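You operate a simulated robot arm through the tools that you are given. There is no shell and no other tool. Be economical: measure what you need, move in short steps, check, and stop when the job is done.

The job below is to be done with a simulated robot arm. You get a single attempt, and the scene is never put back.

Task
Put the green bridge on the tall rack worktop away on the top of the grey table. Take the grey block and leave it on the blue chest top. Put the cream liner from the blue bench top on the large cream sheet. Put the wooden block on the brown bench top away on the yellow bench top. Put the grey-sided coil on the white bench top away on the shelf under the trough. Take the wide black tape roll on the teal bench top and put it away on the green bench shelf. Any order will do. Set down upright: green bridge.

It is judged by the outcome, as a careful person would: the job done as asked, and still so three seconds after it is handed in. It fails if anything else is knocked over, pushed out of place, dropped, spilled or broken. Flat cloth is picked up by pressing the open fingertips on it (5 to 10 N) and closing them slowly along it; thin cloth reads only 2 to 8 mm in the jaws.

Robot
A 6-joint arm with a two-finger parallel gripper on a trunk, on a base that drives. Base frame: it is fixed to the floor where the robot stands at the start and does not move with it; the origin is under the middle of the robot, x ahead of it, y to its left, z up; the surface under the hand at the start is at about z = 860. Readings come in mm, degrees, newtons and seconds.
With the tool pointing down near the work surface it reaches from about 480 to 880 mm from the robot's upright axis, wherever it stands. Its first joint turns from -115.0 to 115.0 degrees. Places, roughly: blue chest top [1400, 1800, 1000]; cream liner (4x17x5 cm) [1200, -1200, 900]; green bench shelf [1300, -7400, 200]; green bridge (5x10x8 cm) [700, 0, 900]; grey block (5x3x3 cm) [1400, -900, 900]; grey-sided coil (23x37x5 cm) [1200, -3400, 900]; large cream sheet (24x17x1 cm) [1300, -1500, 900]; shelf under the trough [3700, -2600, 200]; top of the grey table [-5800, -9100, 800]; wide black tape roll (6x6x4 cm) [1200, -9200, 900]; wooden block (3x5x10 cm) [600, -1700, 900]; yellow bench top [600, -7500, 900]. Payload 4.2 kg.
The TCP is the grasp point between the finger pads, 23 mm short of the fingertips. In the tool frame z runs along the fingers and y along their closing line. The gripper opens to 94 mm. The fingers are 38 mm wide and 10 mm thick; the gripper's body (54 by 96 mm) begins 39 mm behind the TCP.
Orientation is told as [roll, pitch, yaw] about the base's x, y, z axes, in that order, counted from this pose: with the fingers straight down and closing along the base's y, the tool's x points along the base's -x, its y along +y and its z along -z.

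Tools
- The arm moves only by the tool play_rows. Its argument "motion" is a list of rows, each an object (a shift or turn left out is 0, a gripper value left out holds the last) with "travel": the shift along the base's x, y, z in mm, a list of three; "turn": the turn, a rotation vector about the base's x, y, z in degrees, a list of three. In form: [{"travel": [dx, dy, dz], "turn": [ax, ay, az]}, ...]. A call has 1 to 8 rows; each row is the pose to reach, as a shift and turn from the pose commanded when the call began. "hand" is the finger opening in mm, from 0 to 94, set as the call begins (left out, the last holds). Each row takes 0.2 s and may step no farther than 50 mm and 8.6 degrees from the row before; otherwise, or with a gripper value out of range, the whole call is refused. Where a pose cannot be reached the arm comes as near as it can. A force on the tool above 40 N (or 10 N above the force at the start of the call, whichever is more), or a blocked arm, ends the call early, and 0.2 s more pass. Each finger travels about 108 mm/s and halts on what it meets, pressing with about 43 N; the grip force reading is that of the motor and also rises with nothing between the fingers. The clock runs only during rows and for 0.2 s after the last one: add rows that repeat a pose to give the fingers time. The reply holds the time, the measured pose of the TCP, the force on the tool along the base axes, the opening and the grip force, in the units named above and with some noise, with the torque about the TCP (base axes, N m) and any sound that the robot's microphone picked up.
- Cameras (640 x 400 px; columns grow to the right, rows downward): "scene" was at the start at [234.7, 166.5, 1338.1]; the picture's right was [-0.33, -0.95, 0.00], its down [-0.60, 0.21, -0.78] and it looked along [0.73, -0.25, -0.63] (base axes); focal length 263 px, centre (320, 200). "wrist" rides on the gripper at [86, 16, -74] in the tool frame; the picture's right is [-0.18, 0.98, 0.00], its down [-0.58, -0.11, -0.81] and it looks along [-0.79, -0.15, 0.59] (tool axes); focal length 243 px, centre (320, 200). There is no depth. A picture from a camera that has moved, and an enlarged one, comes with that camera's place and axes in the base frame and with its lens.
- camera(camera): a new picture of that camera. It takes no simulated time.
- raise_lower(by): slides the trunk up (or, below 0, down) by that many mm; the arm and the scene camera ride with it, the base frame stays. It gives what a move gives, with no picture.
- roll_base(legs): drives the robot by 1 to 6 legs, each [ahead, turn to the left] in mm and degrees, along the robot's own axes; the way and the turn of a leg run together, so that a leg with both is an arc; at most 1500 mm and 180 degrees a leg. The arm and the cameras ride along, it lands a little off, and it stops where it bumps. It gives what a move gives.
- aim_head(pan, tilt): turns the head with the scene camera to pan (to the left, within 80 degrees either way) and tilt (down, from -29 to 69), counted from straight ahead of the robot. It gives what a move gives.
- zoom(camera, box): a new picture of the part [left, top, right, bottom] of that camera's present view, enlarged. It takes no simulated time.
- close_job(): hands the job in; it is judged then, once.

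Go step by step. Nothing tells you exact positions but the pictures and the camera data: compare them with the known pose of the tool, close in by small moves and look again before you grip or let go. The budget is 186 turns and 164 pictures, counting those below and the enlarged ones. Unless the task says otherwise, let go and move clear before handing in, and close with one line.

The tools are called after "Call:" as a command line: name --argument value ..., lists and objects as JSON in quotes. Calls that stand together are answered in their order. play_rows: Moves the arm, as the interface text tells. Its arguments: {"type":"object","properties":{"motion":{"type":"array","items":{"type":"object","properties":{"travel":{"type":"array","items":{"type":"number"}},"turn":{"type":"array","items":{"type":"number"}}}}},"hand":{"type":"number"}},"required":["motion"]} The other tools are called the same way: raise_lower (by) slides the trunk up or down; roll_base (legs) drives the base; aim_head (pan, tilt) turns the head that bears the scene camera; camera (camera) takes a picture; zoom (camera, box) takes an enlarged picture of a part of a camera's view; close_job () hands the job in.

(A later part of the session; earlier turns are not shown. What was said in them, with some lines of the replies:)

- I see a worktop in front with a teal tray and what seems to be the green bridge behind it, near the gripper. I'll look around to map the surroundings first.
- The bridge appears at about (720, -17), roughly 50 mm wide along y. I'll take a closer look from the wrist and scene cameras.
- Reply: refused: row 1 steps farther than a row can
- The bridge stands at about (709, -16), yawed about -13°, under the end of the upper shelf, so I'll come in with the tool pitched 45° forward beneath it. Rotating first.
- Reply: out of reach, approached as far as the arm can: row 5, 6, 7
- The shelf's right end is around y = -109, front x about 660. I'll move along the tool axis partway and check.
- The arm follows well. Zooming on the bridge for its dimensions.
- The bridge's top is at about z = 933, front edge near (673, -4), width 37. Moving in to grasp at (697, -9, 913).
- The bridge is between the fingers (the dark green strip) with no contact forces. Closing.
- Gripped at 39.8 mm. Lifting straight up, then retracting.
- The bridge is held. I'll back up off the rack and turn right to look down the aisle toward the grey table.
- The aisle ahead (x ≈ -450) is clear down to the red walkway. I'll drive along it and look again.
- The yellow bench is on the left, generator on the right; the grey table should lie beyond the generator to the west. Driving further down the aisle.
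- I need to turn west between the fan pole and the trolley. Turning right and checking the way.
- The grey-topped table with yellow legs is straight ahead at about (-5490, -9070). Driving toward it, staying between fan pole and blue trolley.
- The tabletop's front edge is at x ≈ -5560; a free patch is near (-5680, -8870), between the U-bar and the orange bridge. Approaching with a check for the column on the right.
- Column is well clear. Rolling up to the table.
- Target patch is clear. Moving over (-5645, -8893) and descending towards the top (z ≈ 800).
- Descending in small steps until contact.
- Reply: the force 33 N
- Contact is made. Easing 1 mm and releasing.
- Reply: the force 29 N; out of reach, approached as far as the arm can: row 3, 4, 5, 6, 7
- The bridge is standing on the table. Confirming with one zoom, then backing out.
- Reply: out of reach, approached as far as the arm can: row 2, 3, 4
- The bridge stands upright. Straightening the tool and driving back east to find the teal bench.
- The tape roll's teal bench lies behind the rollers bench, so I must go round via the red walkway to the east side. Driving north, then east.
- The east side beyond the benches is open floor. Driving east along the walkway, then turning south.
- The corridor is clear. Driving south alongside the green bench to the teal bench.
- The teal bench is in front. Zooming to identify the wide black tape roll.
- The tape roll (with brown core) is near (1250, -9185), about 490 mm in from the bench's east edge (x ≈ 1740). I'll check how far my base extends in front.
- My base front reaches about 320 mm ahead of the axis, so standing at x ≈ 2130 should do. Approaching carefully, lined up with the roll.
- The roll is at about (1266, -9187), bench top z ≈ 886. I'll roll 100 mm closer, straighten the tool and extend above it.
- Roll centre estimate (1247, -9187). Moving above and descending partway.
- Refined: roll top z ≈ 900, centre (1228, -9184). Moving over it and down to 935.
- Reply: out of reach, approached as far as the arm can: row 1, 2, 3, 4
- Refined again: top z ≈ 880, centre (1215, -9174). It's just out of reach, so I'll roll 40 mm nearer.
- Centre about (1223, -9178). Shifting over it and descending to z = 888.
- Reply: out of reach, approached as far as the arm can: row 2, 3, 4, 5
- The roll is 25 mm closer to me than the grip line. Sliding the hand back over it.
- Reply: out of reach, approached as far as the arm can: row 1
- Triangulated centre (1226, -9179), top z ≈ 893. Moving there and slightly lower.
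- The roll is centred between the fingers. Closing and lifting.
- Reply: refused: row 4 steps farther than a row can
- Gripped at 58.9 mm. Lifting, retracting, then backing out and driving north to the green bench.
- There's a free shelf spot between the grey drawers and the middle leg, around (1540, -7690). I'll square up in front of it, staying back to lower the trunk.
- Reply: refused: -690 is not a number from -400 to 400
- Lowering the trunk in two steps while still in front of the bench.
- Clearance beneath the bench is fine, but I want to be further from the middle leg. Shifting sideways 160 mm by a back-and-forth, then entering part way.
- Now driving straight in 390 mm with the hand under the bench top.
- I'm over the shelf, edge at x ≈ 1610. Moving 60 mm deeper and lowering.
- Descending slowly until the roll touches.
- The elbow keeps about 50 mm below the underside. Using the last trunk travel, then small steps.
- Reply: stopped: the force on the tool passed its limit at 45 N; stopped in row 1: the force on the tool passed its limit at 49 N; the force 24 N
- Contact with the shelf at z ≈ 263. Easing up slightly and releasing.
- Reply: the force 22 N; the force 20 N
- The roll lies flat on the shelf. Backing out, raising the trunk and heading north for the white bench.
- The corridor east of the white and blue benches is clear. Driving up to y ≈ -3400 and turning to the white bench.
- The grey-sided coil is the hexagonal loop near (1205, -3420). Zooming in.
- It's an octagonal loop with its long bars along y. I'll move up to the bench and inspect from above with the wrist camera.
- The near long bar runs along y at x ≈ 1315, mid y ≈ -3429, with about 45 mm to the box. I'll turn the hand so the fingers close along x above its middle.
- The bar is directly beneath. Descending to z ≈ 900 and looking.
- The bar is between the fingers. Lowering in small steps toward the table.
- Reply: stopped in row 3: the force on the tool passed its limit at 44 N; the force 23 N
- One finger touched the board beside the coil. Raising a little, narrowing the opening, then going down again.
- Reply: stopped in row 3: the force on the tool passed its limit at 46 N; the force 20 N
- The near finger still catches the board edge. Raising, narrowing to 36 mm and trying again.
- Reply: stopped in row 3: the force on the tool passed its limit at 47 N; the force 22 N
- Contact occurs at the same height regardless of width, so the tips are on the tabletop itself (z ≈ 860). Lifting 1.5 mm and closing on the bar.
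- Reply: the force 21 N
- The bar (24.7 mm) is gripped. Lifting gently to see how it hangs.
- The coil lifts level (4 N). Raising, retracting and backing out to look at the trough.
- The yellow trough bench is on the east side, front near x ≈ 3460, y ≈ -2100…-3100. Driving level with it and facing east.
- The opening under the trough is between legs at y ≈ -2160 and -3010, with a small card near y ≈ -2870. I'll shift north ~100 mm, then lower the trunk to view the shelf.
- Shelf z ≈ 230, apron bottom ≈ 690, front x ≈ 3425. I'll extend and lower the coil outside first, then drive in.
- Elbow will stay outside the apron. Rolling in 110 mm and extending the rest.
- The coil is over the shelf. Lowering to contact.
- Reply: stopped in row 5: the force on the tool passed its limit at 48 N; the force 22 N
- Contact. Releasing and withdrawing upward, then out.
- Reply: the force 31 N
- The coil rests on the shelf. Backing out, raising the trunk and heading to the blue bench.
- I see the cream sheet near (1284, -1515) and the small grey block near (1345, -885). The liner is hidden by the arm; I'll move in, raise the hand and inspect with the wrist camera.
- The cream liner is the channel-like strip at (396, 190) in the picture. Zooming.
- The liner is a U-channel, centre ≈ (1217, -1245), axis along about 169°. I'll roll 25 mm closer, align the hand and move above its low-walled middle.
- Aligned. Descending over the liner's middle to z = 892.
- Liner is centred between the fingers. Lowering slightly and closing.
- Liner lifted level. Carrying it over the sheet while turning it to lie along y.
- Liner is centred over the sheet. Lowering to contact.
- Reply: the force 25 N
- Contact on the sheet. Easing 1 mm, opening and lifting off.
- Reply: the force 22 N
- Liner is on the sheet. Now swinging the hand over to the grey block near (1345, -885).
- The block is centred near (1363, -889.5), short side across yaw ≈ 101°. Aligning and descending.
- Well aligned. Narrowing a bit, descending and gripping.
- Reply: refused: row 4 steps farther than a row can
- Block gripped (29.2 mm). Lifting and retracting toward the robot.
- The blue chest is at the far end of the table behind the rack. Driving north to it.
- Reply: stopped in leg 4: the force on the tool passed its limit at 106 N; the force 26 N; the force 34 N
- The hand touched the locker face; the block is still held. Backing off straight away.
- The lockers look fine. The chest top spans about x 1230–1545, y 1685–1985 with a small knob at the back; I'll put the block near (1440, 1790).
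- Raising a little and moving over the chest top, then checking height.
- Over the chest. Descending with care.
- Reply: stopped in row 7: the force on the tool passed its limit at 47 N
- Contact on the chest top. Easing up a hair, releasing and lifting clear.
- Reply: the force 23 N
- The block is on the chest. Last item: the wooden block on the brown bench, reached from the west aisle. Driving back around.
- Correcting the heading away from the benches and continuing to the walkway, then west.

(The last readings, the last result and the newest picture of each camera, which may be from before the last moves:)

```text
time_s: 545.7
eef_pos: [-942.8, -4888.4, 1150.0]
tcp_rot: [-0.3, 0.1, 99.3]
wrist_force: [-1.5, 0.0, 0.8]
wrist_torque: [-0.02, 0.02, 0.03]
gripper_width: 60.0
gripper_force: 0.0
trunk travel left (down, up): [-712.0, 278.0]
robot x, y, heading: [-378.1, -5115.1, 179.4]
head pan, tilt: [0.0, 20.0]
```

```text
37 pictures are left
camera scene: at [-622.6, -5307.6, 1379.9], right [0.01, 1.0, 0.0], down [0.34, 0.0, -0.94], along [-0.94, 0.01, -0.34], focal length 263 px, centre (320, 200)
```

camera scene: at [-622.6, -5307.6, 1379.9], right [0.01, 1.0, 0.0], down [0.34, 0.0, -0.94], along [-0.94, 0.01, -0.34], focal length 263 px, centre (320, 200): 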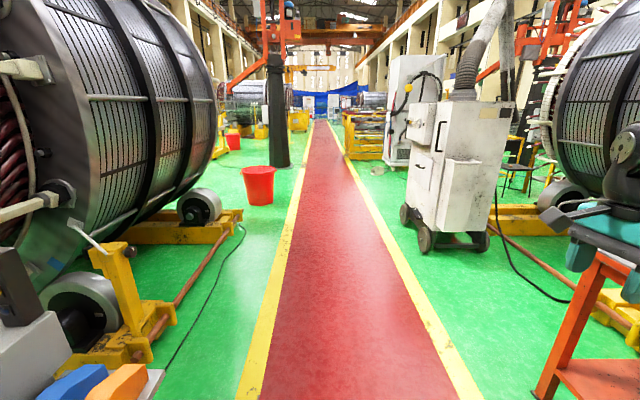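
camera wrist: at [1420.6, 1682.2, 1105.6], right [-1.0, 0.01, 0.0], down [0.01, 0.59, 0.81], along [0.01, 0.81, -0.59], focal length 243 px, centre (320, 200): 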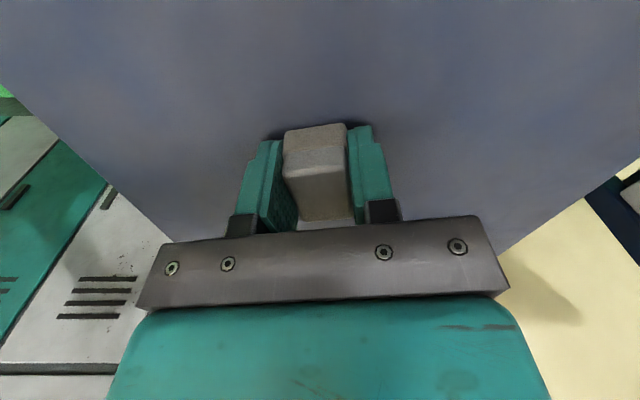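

Turning north and driving to the wooden block's spot along the brown bench.

Call:
roll_base --legs '[[0, -89], [1500, 0], [1500, 0], [350, 0]]'

Call:
aim_head --pan -70 --tilt 25

Call:
camera --camera "scene"

```text
time_s: 566.0
eef_pos: [-203.4, -1167.7, 1151.1]
tcp_rot: [-0.3, 0.1, 9.4]
wrist_force: [0.0, -0.3, -0.4]
wrist_torque: [-0.05, -0.02, -0.02]
gripper_width: 60.0
gripper_force: 0.2
trunk travel left (down, up): [-712.0, 278.0]
robot x, y, heading: [-427.2, -1729.5, 89.5]
head pan, tilt: [0.0, 20.0]
```

```text
time_s: 567.4
eef_pos: [-202.6, -1167.2, 1149.7]
tcp_rot: [-0.2, 0.1, 9.5]
wrist_force: [-0.3, 0.5, 0.0]
wrist_torque: [-0.02, 0.03, 0.01]
gripper_width: 60.3
gripper_force: 0.0
trunk travel left (down, up): [-712.0, 278.0]
robot x, y, heading: [-426.0, -1732.0, 89.7]
head pan, tilt: [-70.0, 25.0]
```

```text
36 pictures are left
camera scene: at [-533.9, -1549.4, 1371.8], right [0.34, -0.94, 0.0], down [-0.4, -0.14, -0.91], along [0.85, 0.3, -0.42], focal length 263 px, centre (320, 200)
```

scene: 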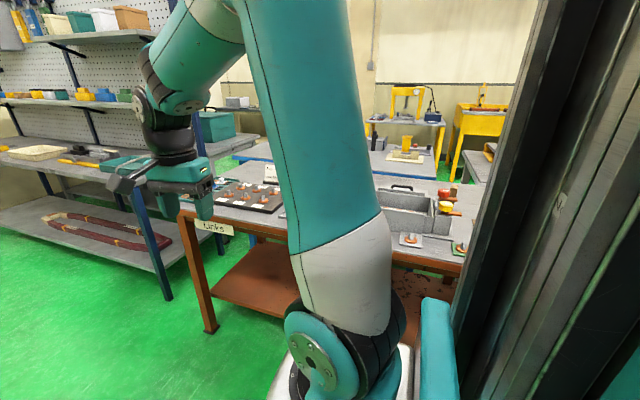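

Turning to face the bench and moving up.

Call:
roll_base --legs '[[0, -89.5], [250, 0]]'

Call:
aim_head --pan 0 --tilt 35

Call:
camera --camera "scene"

```text
time_s: 573.0
eef_pos: [388.1, -1962.7, 1151.5]
tcp_rot: [-0.3, 0.1, -80.7]
wrist_force: [-0.9, 0.6, -0.1]
wrist_torque: [0.0, 0.0, -0.01]
gripper_width: 60.0
gripper_force: 0.0
trunk travel left (down, up): [-712.0, 278.0]
robot x, y, heading: [-178.1, -1732.6, -0.6]
head pan, tilt: [-70.0, 25.0]
```

```text
time_s: 574.4
eef_pos: [387.8, -1962.6, 1150.8]
tcp_rot: [-0.3, 0.2, -80.8]
wrist_force: [0.6, -1.2, 0.0]
wrist_torque: [0.02, 0.0, 0.03]
gripper_width: 60.2
gripper_force: 0.1
trunk travel left (down, up): [-712.0, 278.0]
robot x, y, heading: [-179.0, -1736.2, -0.3]
head pan, tilt: [0.0, 35.0]
```

```text
35 pictures are left
camera scene: at [65.1, -1543.7, 1356.0], right [-0.01, -1.0, 0.0], down [-0.57, 0.01, -0.82], along [0.82, -0.01, -0.57], focal length 263 px, centre (320, 200)
```

scene: 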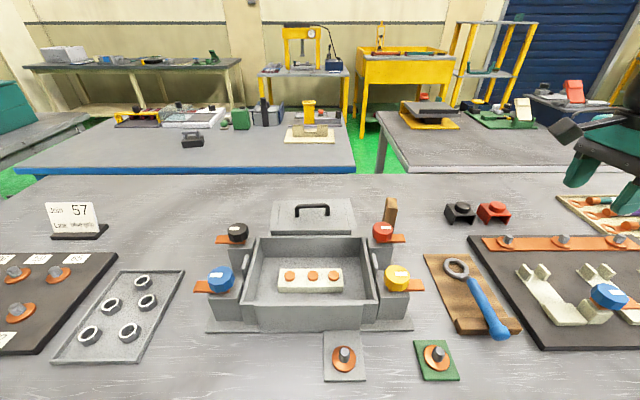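

The wooden block stands behind the jig near (650, -1750). Zooming.

Call:
zoom --camera "scene" --box '[340, 170, 460, 245]'

```text
5.33 times, centred on (400, 208) of scene
camera zoom: at [65.1, -1543.7, 1356.0], right [-0.01, -1.0, 0.0], down [-0.57, 0.01, -0.82], along [0.82, -0.01, -0.57], focal length 1404 px, centre (-107, 160)
```

zoom: 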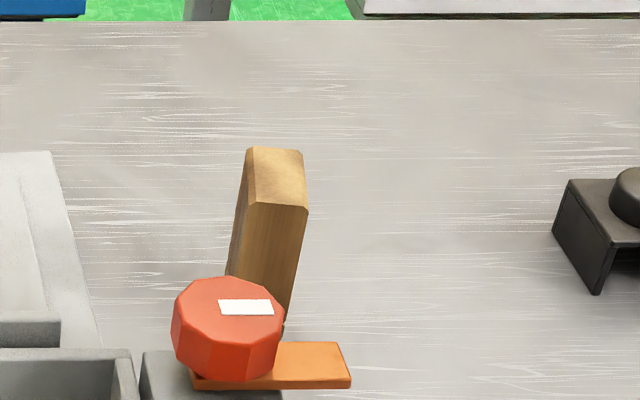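

The block (about 26×47 mm top) is centred at (619, -1738), yaw ≈ -9°, standing 100 mm tall. Moving the hand above it with fingers closing along y.

Call:
play_rows --hand 70 --motion '[{"travel": [20, 28, 0], "turn": [0, 0, 8]}, {"travel": [45, 56, 0], "turn": [0, 0, 16]}, {"travel": [70, 84, 0], "turn": [0, 0, 24]}, {"travel": [95, 112, 0], "turn": [0, 0, 32]}, {"travel": [120, 140, 0], "turn": [0, 0, 40]}, {"travel": [145, 168, -5], "turn": [0, 0, 48]}, {"travel": [170, 196, -10], "turn": [0, 0, 56]}, {"travel": [190, 224, -20], "turn": [0, 0, 64]}]'

Call:
play_rows --motion '[{"travel": [15, 0, -20], "turn": [0, 0, 7]}, {"travel": [15, 0, -60], "turn": [0, 0, 7.5]}]'

Call:
camera --camera "wrist"

```text
time_s: 576.2
eef_pos: [576.3, -1737.9, 1130.8]
tcp_rot: [-0.3, 0.1, -16.6]
wrist_force: [0.3, -0.1, 0.0]
wrist_torque: [0.0, -0.06, 0.0]
gripper_width: 70.1
gripper_force: 0.0
trunk travel left (down, up): [-712.0, 278.0]
robot x, y, heading: [-178.0, -1735.5, -0.7]
head pan, tilt: [0.0, 35.0]
```

```text
time_s: 576.8
eef_pos: [595.8, -1738.6, 1070.5]
tcp_rot: [-0.2, 0.1, -9.1]
wrist_force: [-0.3, 0.3, 0.3]
wrist_torque: [-0.02, -0.03, 0.03]
gripper_width: 69.9
gripper_force: 0.1
trunk travel left (down, up): [-712.0, 278.0]
robot x, y, heading: [-178.2, -1732.8, -0.2]
head pan, tilt: [0.0, 35.0]
```

```text
33 pictures are left
camera wrist: at [511.9, -1708.5, 1144.9], right [0.34, 0.94, -0.01], down [0.56, -0.2, 0.81], along [0.76, -0.28, -0.59], focal length 243 px, centre (320, 200)
```

wrist: 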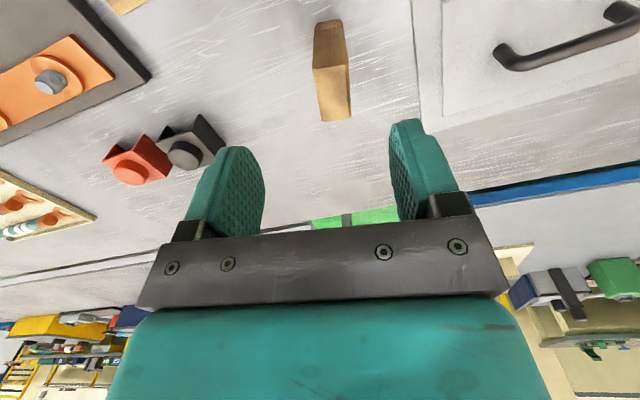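

Confirmed: centre (619, -1737), yaw -11°. Descending to grip at z = 938.

Call:
play_rows --motion '[{"travel": [23, 1, -20], "turn": [0, 0, -2]}, {"travel": [23, 1, -60], "turn": [0, 0, -2]}, {"travel": [23, 1, -95], "turn": [0, 0, -2]}, {"travel": [23, 1, -120], "turn": [0, 0, -2]}, {"travel": [23, 1, -133], "turn": [0, 0, -2]}, {"travel": [23, 1, -133], "turn": [0, 0, -2]}]'

Call:
camera --camera "wrist"

```text
time_s: 578.2
eef_pos: [616.6, -1737.2, 936.1]
tcp_rot: [-0.3, 0.2, -11.2]
wrist_force: [-0.2, 0.0, 0.1]
wrist_torque: [-0.01, -0.03, -0.02]
gripper_width: 69.9
gripper_force: 0.1
trunk travel left (down, up): [-712.0, 278.0]
robot x, y, heading: [-178.1, -1734.3, -0.5]
head pan, tilt: [0.0, 35.0]
```

```text
32 pictures are left
camera wrist: at [535.0, -1703.9, 1011.1], right [0.37, 0.93, -0.01], down [0.55, -0.22, 0.81], along [0.75, -0.3, -0.59], focal length 243 px, centre (320, 200)
```

wrist: 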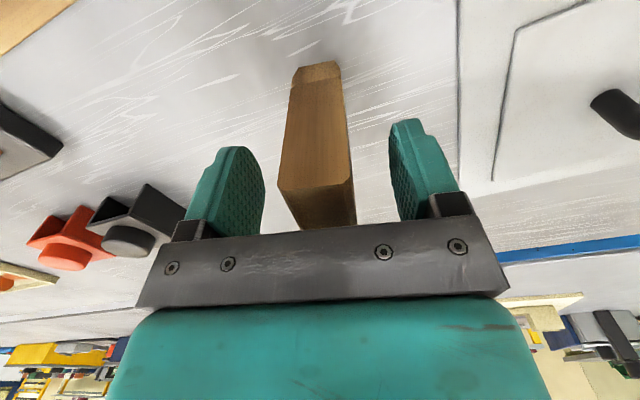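

Well aligned. Closing and lifting.

Call:
play_rows --hand 10 --motion '[{}, {}, {}, {}]'

Call:
play_rows --motion '[{"travel": [0, 0, 25]}, {"travel": [0, 0, 70]}, {"travel": [0, 0, 115]}, {"travel": [0, 0, 155]}, {"travel": [-40, 0, 175]}, {"travel": [-80, 0, 190]}, {"travel": [-125, 0, 200]}, {"travel": [-170, 0, 210]}]'

Call:
camera --camera "scene"

```text
time_s: 579.2
eef_pos: [616.0, -1738.0, 936.7]
tcp_rot: [-0.3, 0.1, -11.3]
wrist_force: [0.2, 0.7, -0.2]
wrist_torque: [0.04, 0.0, 0.02]
gripper_width: 27.6
gripper_force: 39.7
trunk travel left (down, up): [-712.0, 278.0]
robot x, y, heading: [-182.1, -1738.4, -0.7]
head pan, tilt: [0.0, 35.0]
```

```text
time_s: 581.0
eef_pos: [444.5, -1733.1, 1148.1]
tcp_rot: [-0.4, 0.1, -11.3]
wrist_force: [0.2, -0.5, -1.4]
wrist_torque: [0.0, 0.09, 0.02]
gripper_width: 27.4
gripper_force: 40.2
trunk travel left (down, up): [-712.0, 278.0]
robot x, y, heading: [-178.7, -1733.1, -0.8]
head pan, tilt: [0.0, 35.0]
```

```text
31 pictures are left
camera scene: at [65.9, -1543.5, 1355.8], right [-0.01, -1.0, 0.0], down [-0.57, 0.01, -0.82], along [0.82, -0.01, -0.57], focal length 263 px, centre (320, 200)
```

scene: 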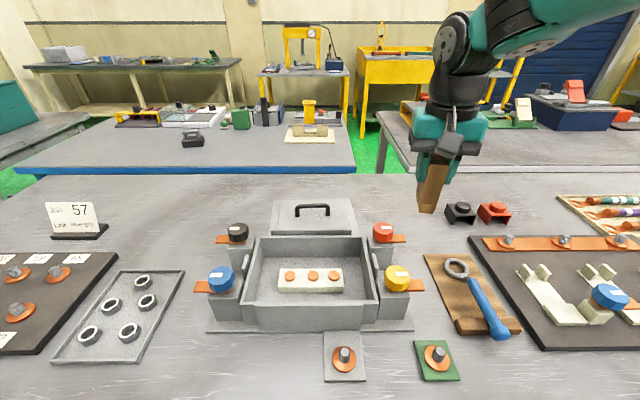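

Block held. Backing up and driving south to the yellow bench.

Call:
roll_base --legs '[[-280, 0], [0, -89], [1500, 0], [1500, 0], [1500, 0]]'

Call:
aim_head --pan 30 --tilt 25

Call:
camera --camera "scene"

```text
time_s: 607.8
eef_pos: [-602.0, -6826.9, 1148.0]
tcp_rot: [-0.3, 0.2, -104.2]
wrist_force: [0.5, 0.2, -0.6]
wrist_torque: [0.03, -0.01, 0.03]
gripper_width: 27.8
gripper_force: 39.6
trunk travel left (down, up): [-712.0, 278.0]
robot x, y, heading: [-572.6, -6204.4, -93.5]
head pan, tilt: [0.0, 35.0]
```

```text
time_s: 608.7
eef_pos: [-601.5, -6826.6, 1149.4]
tcp_rot: [-0.3, 0.1, -104.0]
wrist_force: [0.2, 0.1, -1.6]
wrist_torque: [0.02, 0.01, 0.01]
gripper_width: 27.3
gripper_force: 40.4
trunk travel left (down, up): [-712.0, 278.0]
robot x, y, heading: [-573.3, -6202.4, -93.7]
head pan, tilt: [30.0, 25.0]
```

```text
30 pictures are left
camera scene: at [-343.5, -6451.2, 1371.7], right [-0.89, -0.45, 0.0], down [-0.19, 0.38, -0.91], along [0.4, -0.81, -0.42], focal length 263 px, centre (320, 200)
```

scene: 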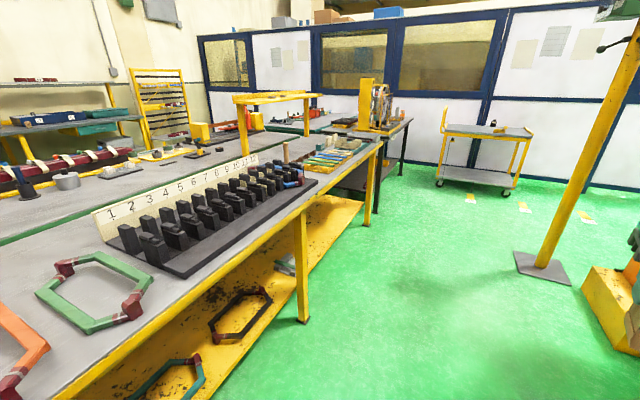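

The yellow bench is on the left with various items. Driving on to y ≈ -7450 and facing it to find a free spot.

Call:
roll_base --legs '[[0, 6], [1250, 0], [0, 88]]'

Call:
aim_head --pan 0 --tilt 30

Call:
camera --camera "scene"

```text
time_s: 619.4
eef_pos: [102.9, -7406.8, 1149.8]
tcp_rot: [-0.3, 0.1, -7.5]
wrist_force: [-0.5, -0.4, -0.6]
wrist_torque: [0.0, 0.0, 0.04]
gripper_width: 27.5
gripper_force: 40.0
trunk travel left (down, up): [-712.0, 278.0]
robot x, y, heading: [-517.2, -7451.0, 3.1]
head pan, tilt: [30.0, 25.0]
```

```text
time_s: 620.3
eef_pos: [102.4, -7406.9, 1148.9]
tcp_rot: [-0.3, 0.1, -7.6]
wrist_force: [0.0, -0.2, 0.0]
wrist_torque: [-0.03, 0.0, -0.03]
gripper_width: 27.5
gripper_force: 39.9
trunk travel left (down, up): [-712.0, 278.0]
robot x, y, heading: [-515.9, -7448.3, 3.4]
head pan, tilt: [0.0, 30.0]
```

```text
29 pictures are left
camera scene: at [-285.4, -7241.1, 1363.8], right [0.05, -1.0, 0.0], down [-0.5, -0.03, -0.87], along [0.86, 0.05, -0.5], focal length 263 px, centre (320, 200)
```

scene: 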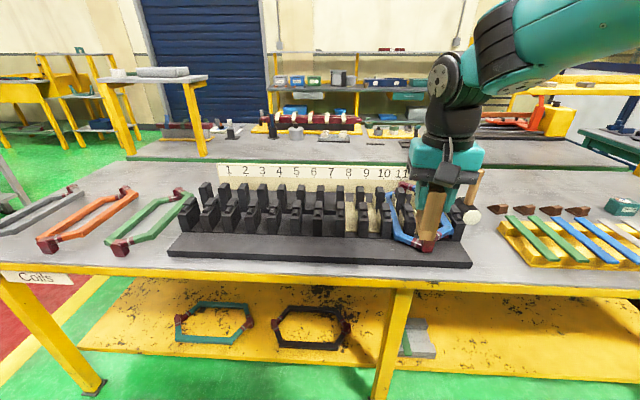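

Zooming to find free space to the right of the black rack.

Call:
zoom --camera "scene" --box '[400, 150, 640, 300]'

Call:
aim_head --pan -40 --tilt 30

Call:
camera --camera "scene"

```text
2.67 times, centred on (520, 225) of scene
camera zoom: at [-285.4, -7241.1, 1363.8], right [0.05, -1.0, 0.0], down [-0.5, -0.03, -0.87], along [0.86, 0.05, -0.5], focal length 702 px, centre (-213, 133)
```

zoom: 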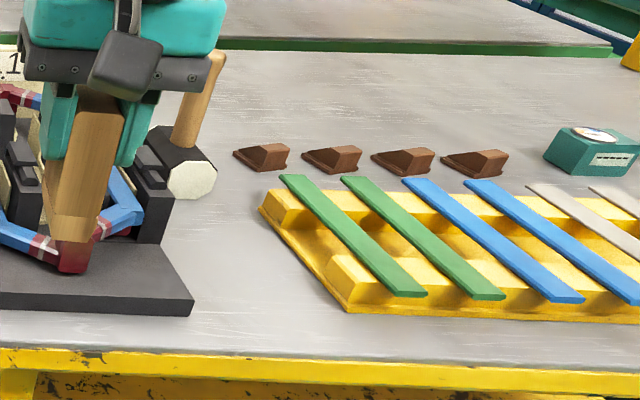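

```text
time_s: 621.4
eef_pos: [102.4, -7407.4, 1148.8]
tcp_rot: [-0.3, 0.1, -7.6]
wrist_force: [-0.4, 0.4, -1.1]
wrist_torque: [0.0, -0.01, 0.01]
gripper_width: 27.4
gripper_force: 39.8
trunk travel left (down, up): [-712.0, 278.0]
robot x, y, heading: [-518.3, -7446.0, 3.1]
head pan, tilt: [-40.0, 30.0]
```

```text
27 pictures are left
camera scene: at [-303.4, -7300.3, 1363.8], right [-0.6, -0.8, 0.0], down [-0.4, 0.3, -0.87], along [0.69, -0.52, -0.5], focal length 263 px, centre (320, 200)
```

scene: 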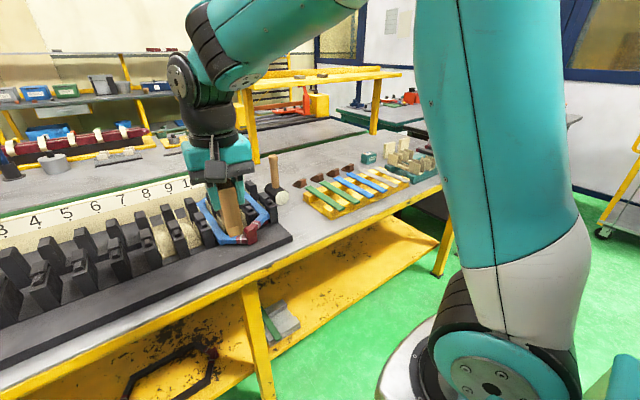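

There's a clear gap between the rack's right end and the yellow tray, centred about (305, -7703). Repositioning the base in front of it.

Call:
roll_base --legs '[[0, -56], [325, 0], [0, 54]]'

Call:
aim_head --pan 0 --tilt 38

Call:
camera --camera "scene"

Call:
camera --camera "wrist"

```text
time_s: 628.5
eef_pos: [309.6, -7658.9, 1148.3]
tcp_rot: [-0.3, 0.1, -6.9]
wrist_force: [0.6, 0.5, -0.3]
wrist_torque: [-0.01, 0.01, 0.0]
gripper_width: 27.5
gripper_force: 40.3
trunk travel left (down, up): [-712.0, 278.0]
robot x, y, heading: [-313.6, -7708.6, 3.5]
head pan, tilt: [-40.0, 30.0]
```

```text
time_s: 629.5
eef_pos: [309.1, -7659.0, 1148.9]
tcp_rot: [-0.3, 0.1, -7.0]
wrist_force: [0.0, 0.0, -1.4]
wrist_torque: [-0.01, 0.02, 0.02]
gripper_width: 27.2
gripper_force: 40.5
trunk travel left (down, up): [-712.0, 278.0]
robot x, y, heading: [-315.6, -7704.3, 3.7]
head pan, tilt: [0.0, 38.0]
```

```text
26 pictures are left
camera scene: at [-85.4, -7497.4, 1351.4], right [0.06, -1.0, 0.0], down [-0.61, -0.04, -0.79], along [0.79, 0.05, -0.62], focal length 263 px, centre (320, 200)
```

scene: 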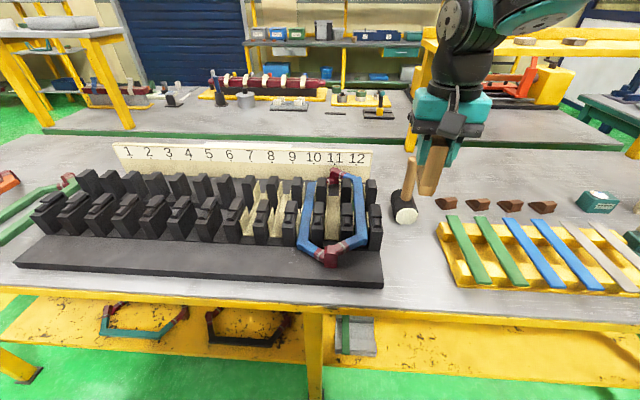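

```text
25 pictures are left
camera wrist: at [225.3, -7631.5, 1223.7], right [0.3, 0.95, -0.01], down [0.57, -0.17, 0.81], along [0.77, -0.25, -0.59], focal length 243 px, centre (320, 200)
```

wrist: 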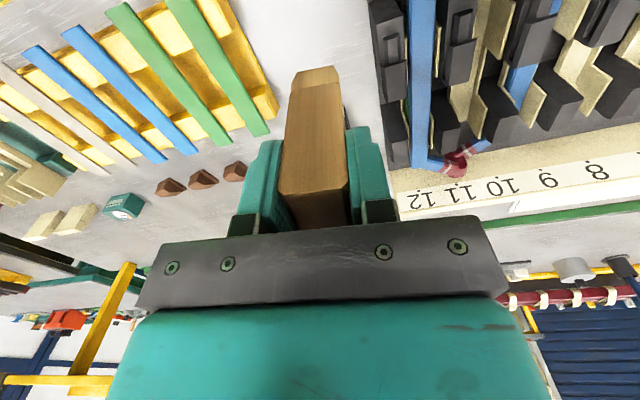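

Free spot at (315, -7692). Moving over it and descending.

Call:
play_rows --motion '[{"travel": [4, -33, 0]}, {"travel": [4, -33, -45]}, {"travel": [4, -33, -90]}, {"travel": [4, -33, -130]}, {"travel": [4, -33, -165]}, {"travel": [4, -33, -190]}, {"travel": [4, -33, -190]}]'

Call:
camera --camera "scene"

Call:
camera --camera "wrist"

```text
time_s: 631.1
eef_pos: [313.2, -7691.0, 959.3]
tcp_rot: [-0.4, 0.1, -7.0]
wrist_force: [-0.7, 0.0, -0.8]
wrist_torque: [0.03, -0.02, -0.02]
gripper_width: 27.4
gripper_force: 40.4
trunk travel left (down, up): [-712.0, 278.0]
robot x, y, heading: [-310.4, -7705.8, 3.6]
head pan, tilt: [0.0, 38.0]
```

```text
24 pictures are left
camera scene: at [-85.4, -7497.3, 1351.4], right [0.06, -1.0, 0.0], down [-0.61, -0.04, -0.79], along [0.79, 0.05, -0.62], focal length 263 px, centre (320, 200)
```

scene: 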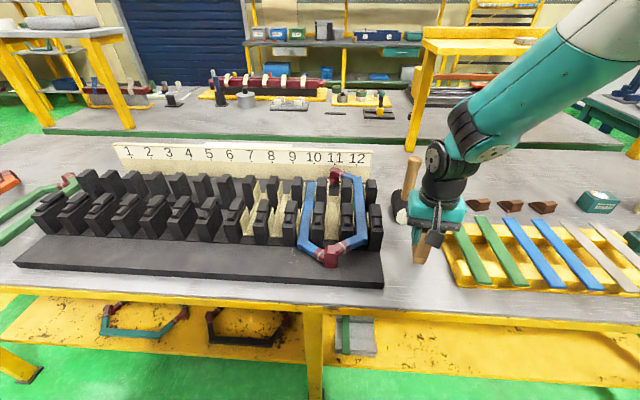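

```text
23 pictures are left
camera wrist: at [230.0, -7663.5, 1033.7], right [0.3, 0.95, -0.01], down [0.57, -0.17, 0.81], along [0.77, -0.25, -0.59], focal length 243 px, centre (320, 200)
```

wrist: 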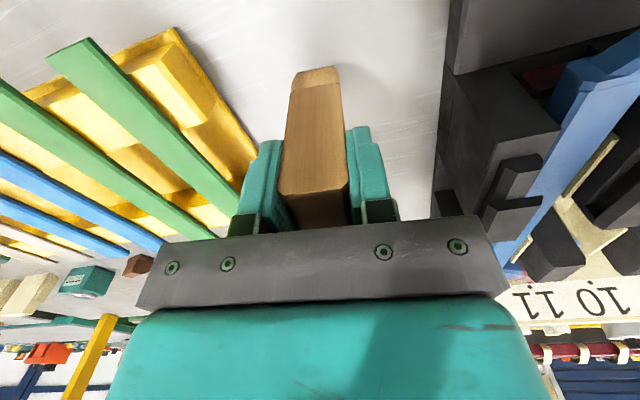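

Clear on both sides. Lowering to contact.

Call:
play_rows --motion '[{"travel": [0, 0, -8]}, {"travel": [0, 0, -14]}, {"travel": [0, 0, -19]}, {"travel": [0, 0, -23]}, {"travel": [0, 0, -27]}, {"travel": [0, 0, -30]}, {"travel": [0, 0, -32]}]'

```text
time_s: 632.7
eef_pos: [312.3, -7692.4, 927.5]
tcp_rot: [-0.2, -0.1, -7.0]
wrist_force: [3.8, 1.3, 28.2]
wrist_torque: [0.23, -0.18, -0.27]
gripper_width: 27.4
gripper_force: 40.3
trunk travel left (down, up): [-712.0, 278.0]
robot x, y, heading: [-313.1, -7707.7, 3.8]
head pan, tilt: [0.0, 38.0]
```

Contact. Easing, releasing and lifting straight up.

Call:
play_rows --motion '[{"travel": [0, 0, 2]}]'

Call:
play_rows --hand 52 --motion '[{}, {}, {}]'

Call:
play_rows --motion '[{"travel": [0, 0, 25]}, {"travel": [0, 0, 60]}, {"travel": [0, 0, 105]}, {"travel": [0, 0, 150]}, {"travel": [-30, 0, 185]}, {"travel": [-65, 0, 215]}]'

Call:
camera --camera "scene"

```text
time_s: 633.1
eef_pos: [310.6, -7692.4, 928.0]
tcp_rot: [-0.4, 0.1, -6.8]
wrist_force: [1.2, 1.4, 4.4]
wrist_torque: [0.06, -0.31, 0.03]
gripper_width: 27.5
gripper_force: 40.0
trunk travel left (down, up): [-712.0, 278.0]
robot x, y, heading: [-308.2, -7707.3, 3.7]
head pan, tilt: [0.0, 38.0]
```

```text
time_s: 633.9
eef_pos: [311.3, -7692.3, 928.5]
tcp_rot: [-0.2, 0.1, -7.0]
wrist_force: [-0.8, -0.3, -0.1]
wrist_torque: [0.02, 0.01, 0.0]
gripper_width: 52.1
gripper_force: 0.0
trunk travel left (down, up): [-712.0, 278.0]
robot x, y, heading: [-310.9, -7706.7, 3.5]
head pan, tilt: [0.0, 38.0]
```

```text
time_s: 635.3
eef_pos: [249.2, -7690.0, 1146.3]
tcp_rot: [-0.3, 0.1, -6.9]
wrist_force: [-0.1, -0.6, 0.1]
wrist_torque: [-0.03, 0.09, 0.01]
gripper_width: 51.9
gripper_force: 0.1
trunk travel left (down, up): [-712.0, 278.0]
robot x, y, heading: [-314.6, -7704.8, 3.6]
head pan, tilt: [0.0, 38.0]
```

```text
22 pictures are left
camera scene: at [-84.7, -7497.2, 1351.3], right [0.06, -1.0, 0.0], down [-0.61, -0.04, -0.79], along [0.79, 0.05, -0.62], focal length 263 px, centre (320, 200)
```

scene: 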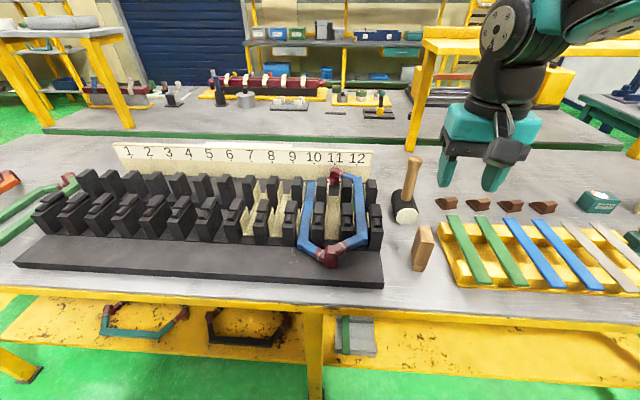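

The wooden block stands clear on the yellow bench, and the other five items were each seen resting in place after I released them. The hand is clear, so I'm handing in.

Call:
close_job

```text
The job is handed in.
```

All six items are where you asked, with the green bridge upright; the hand did bump the lockers once while I was driving to the chest, but nothing moved or fell that I could see.
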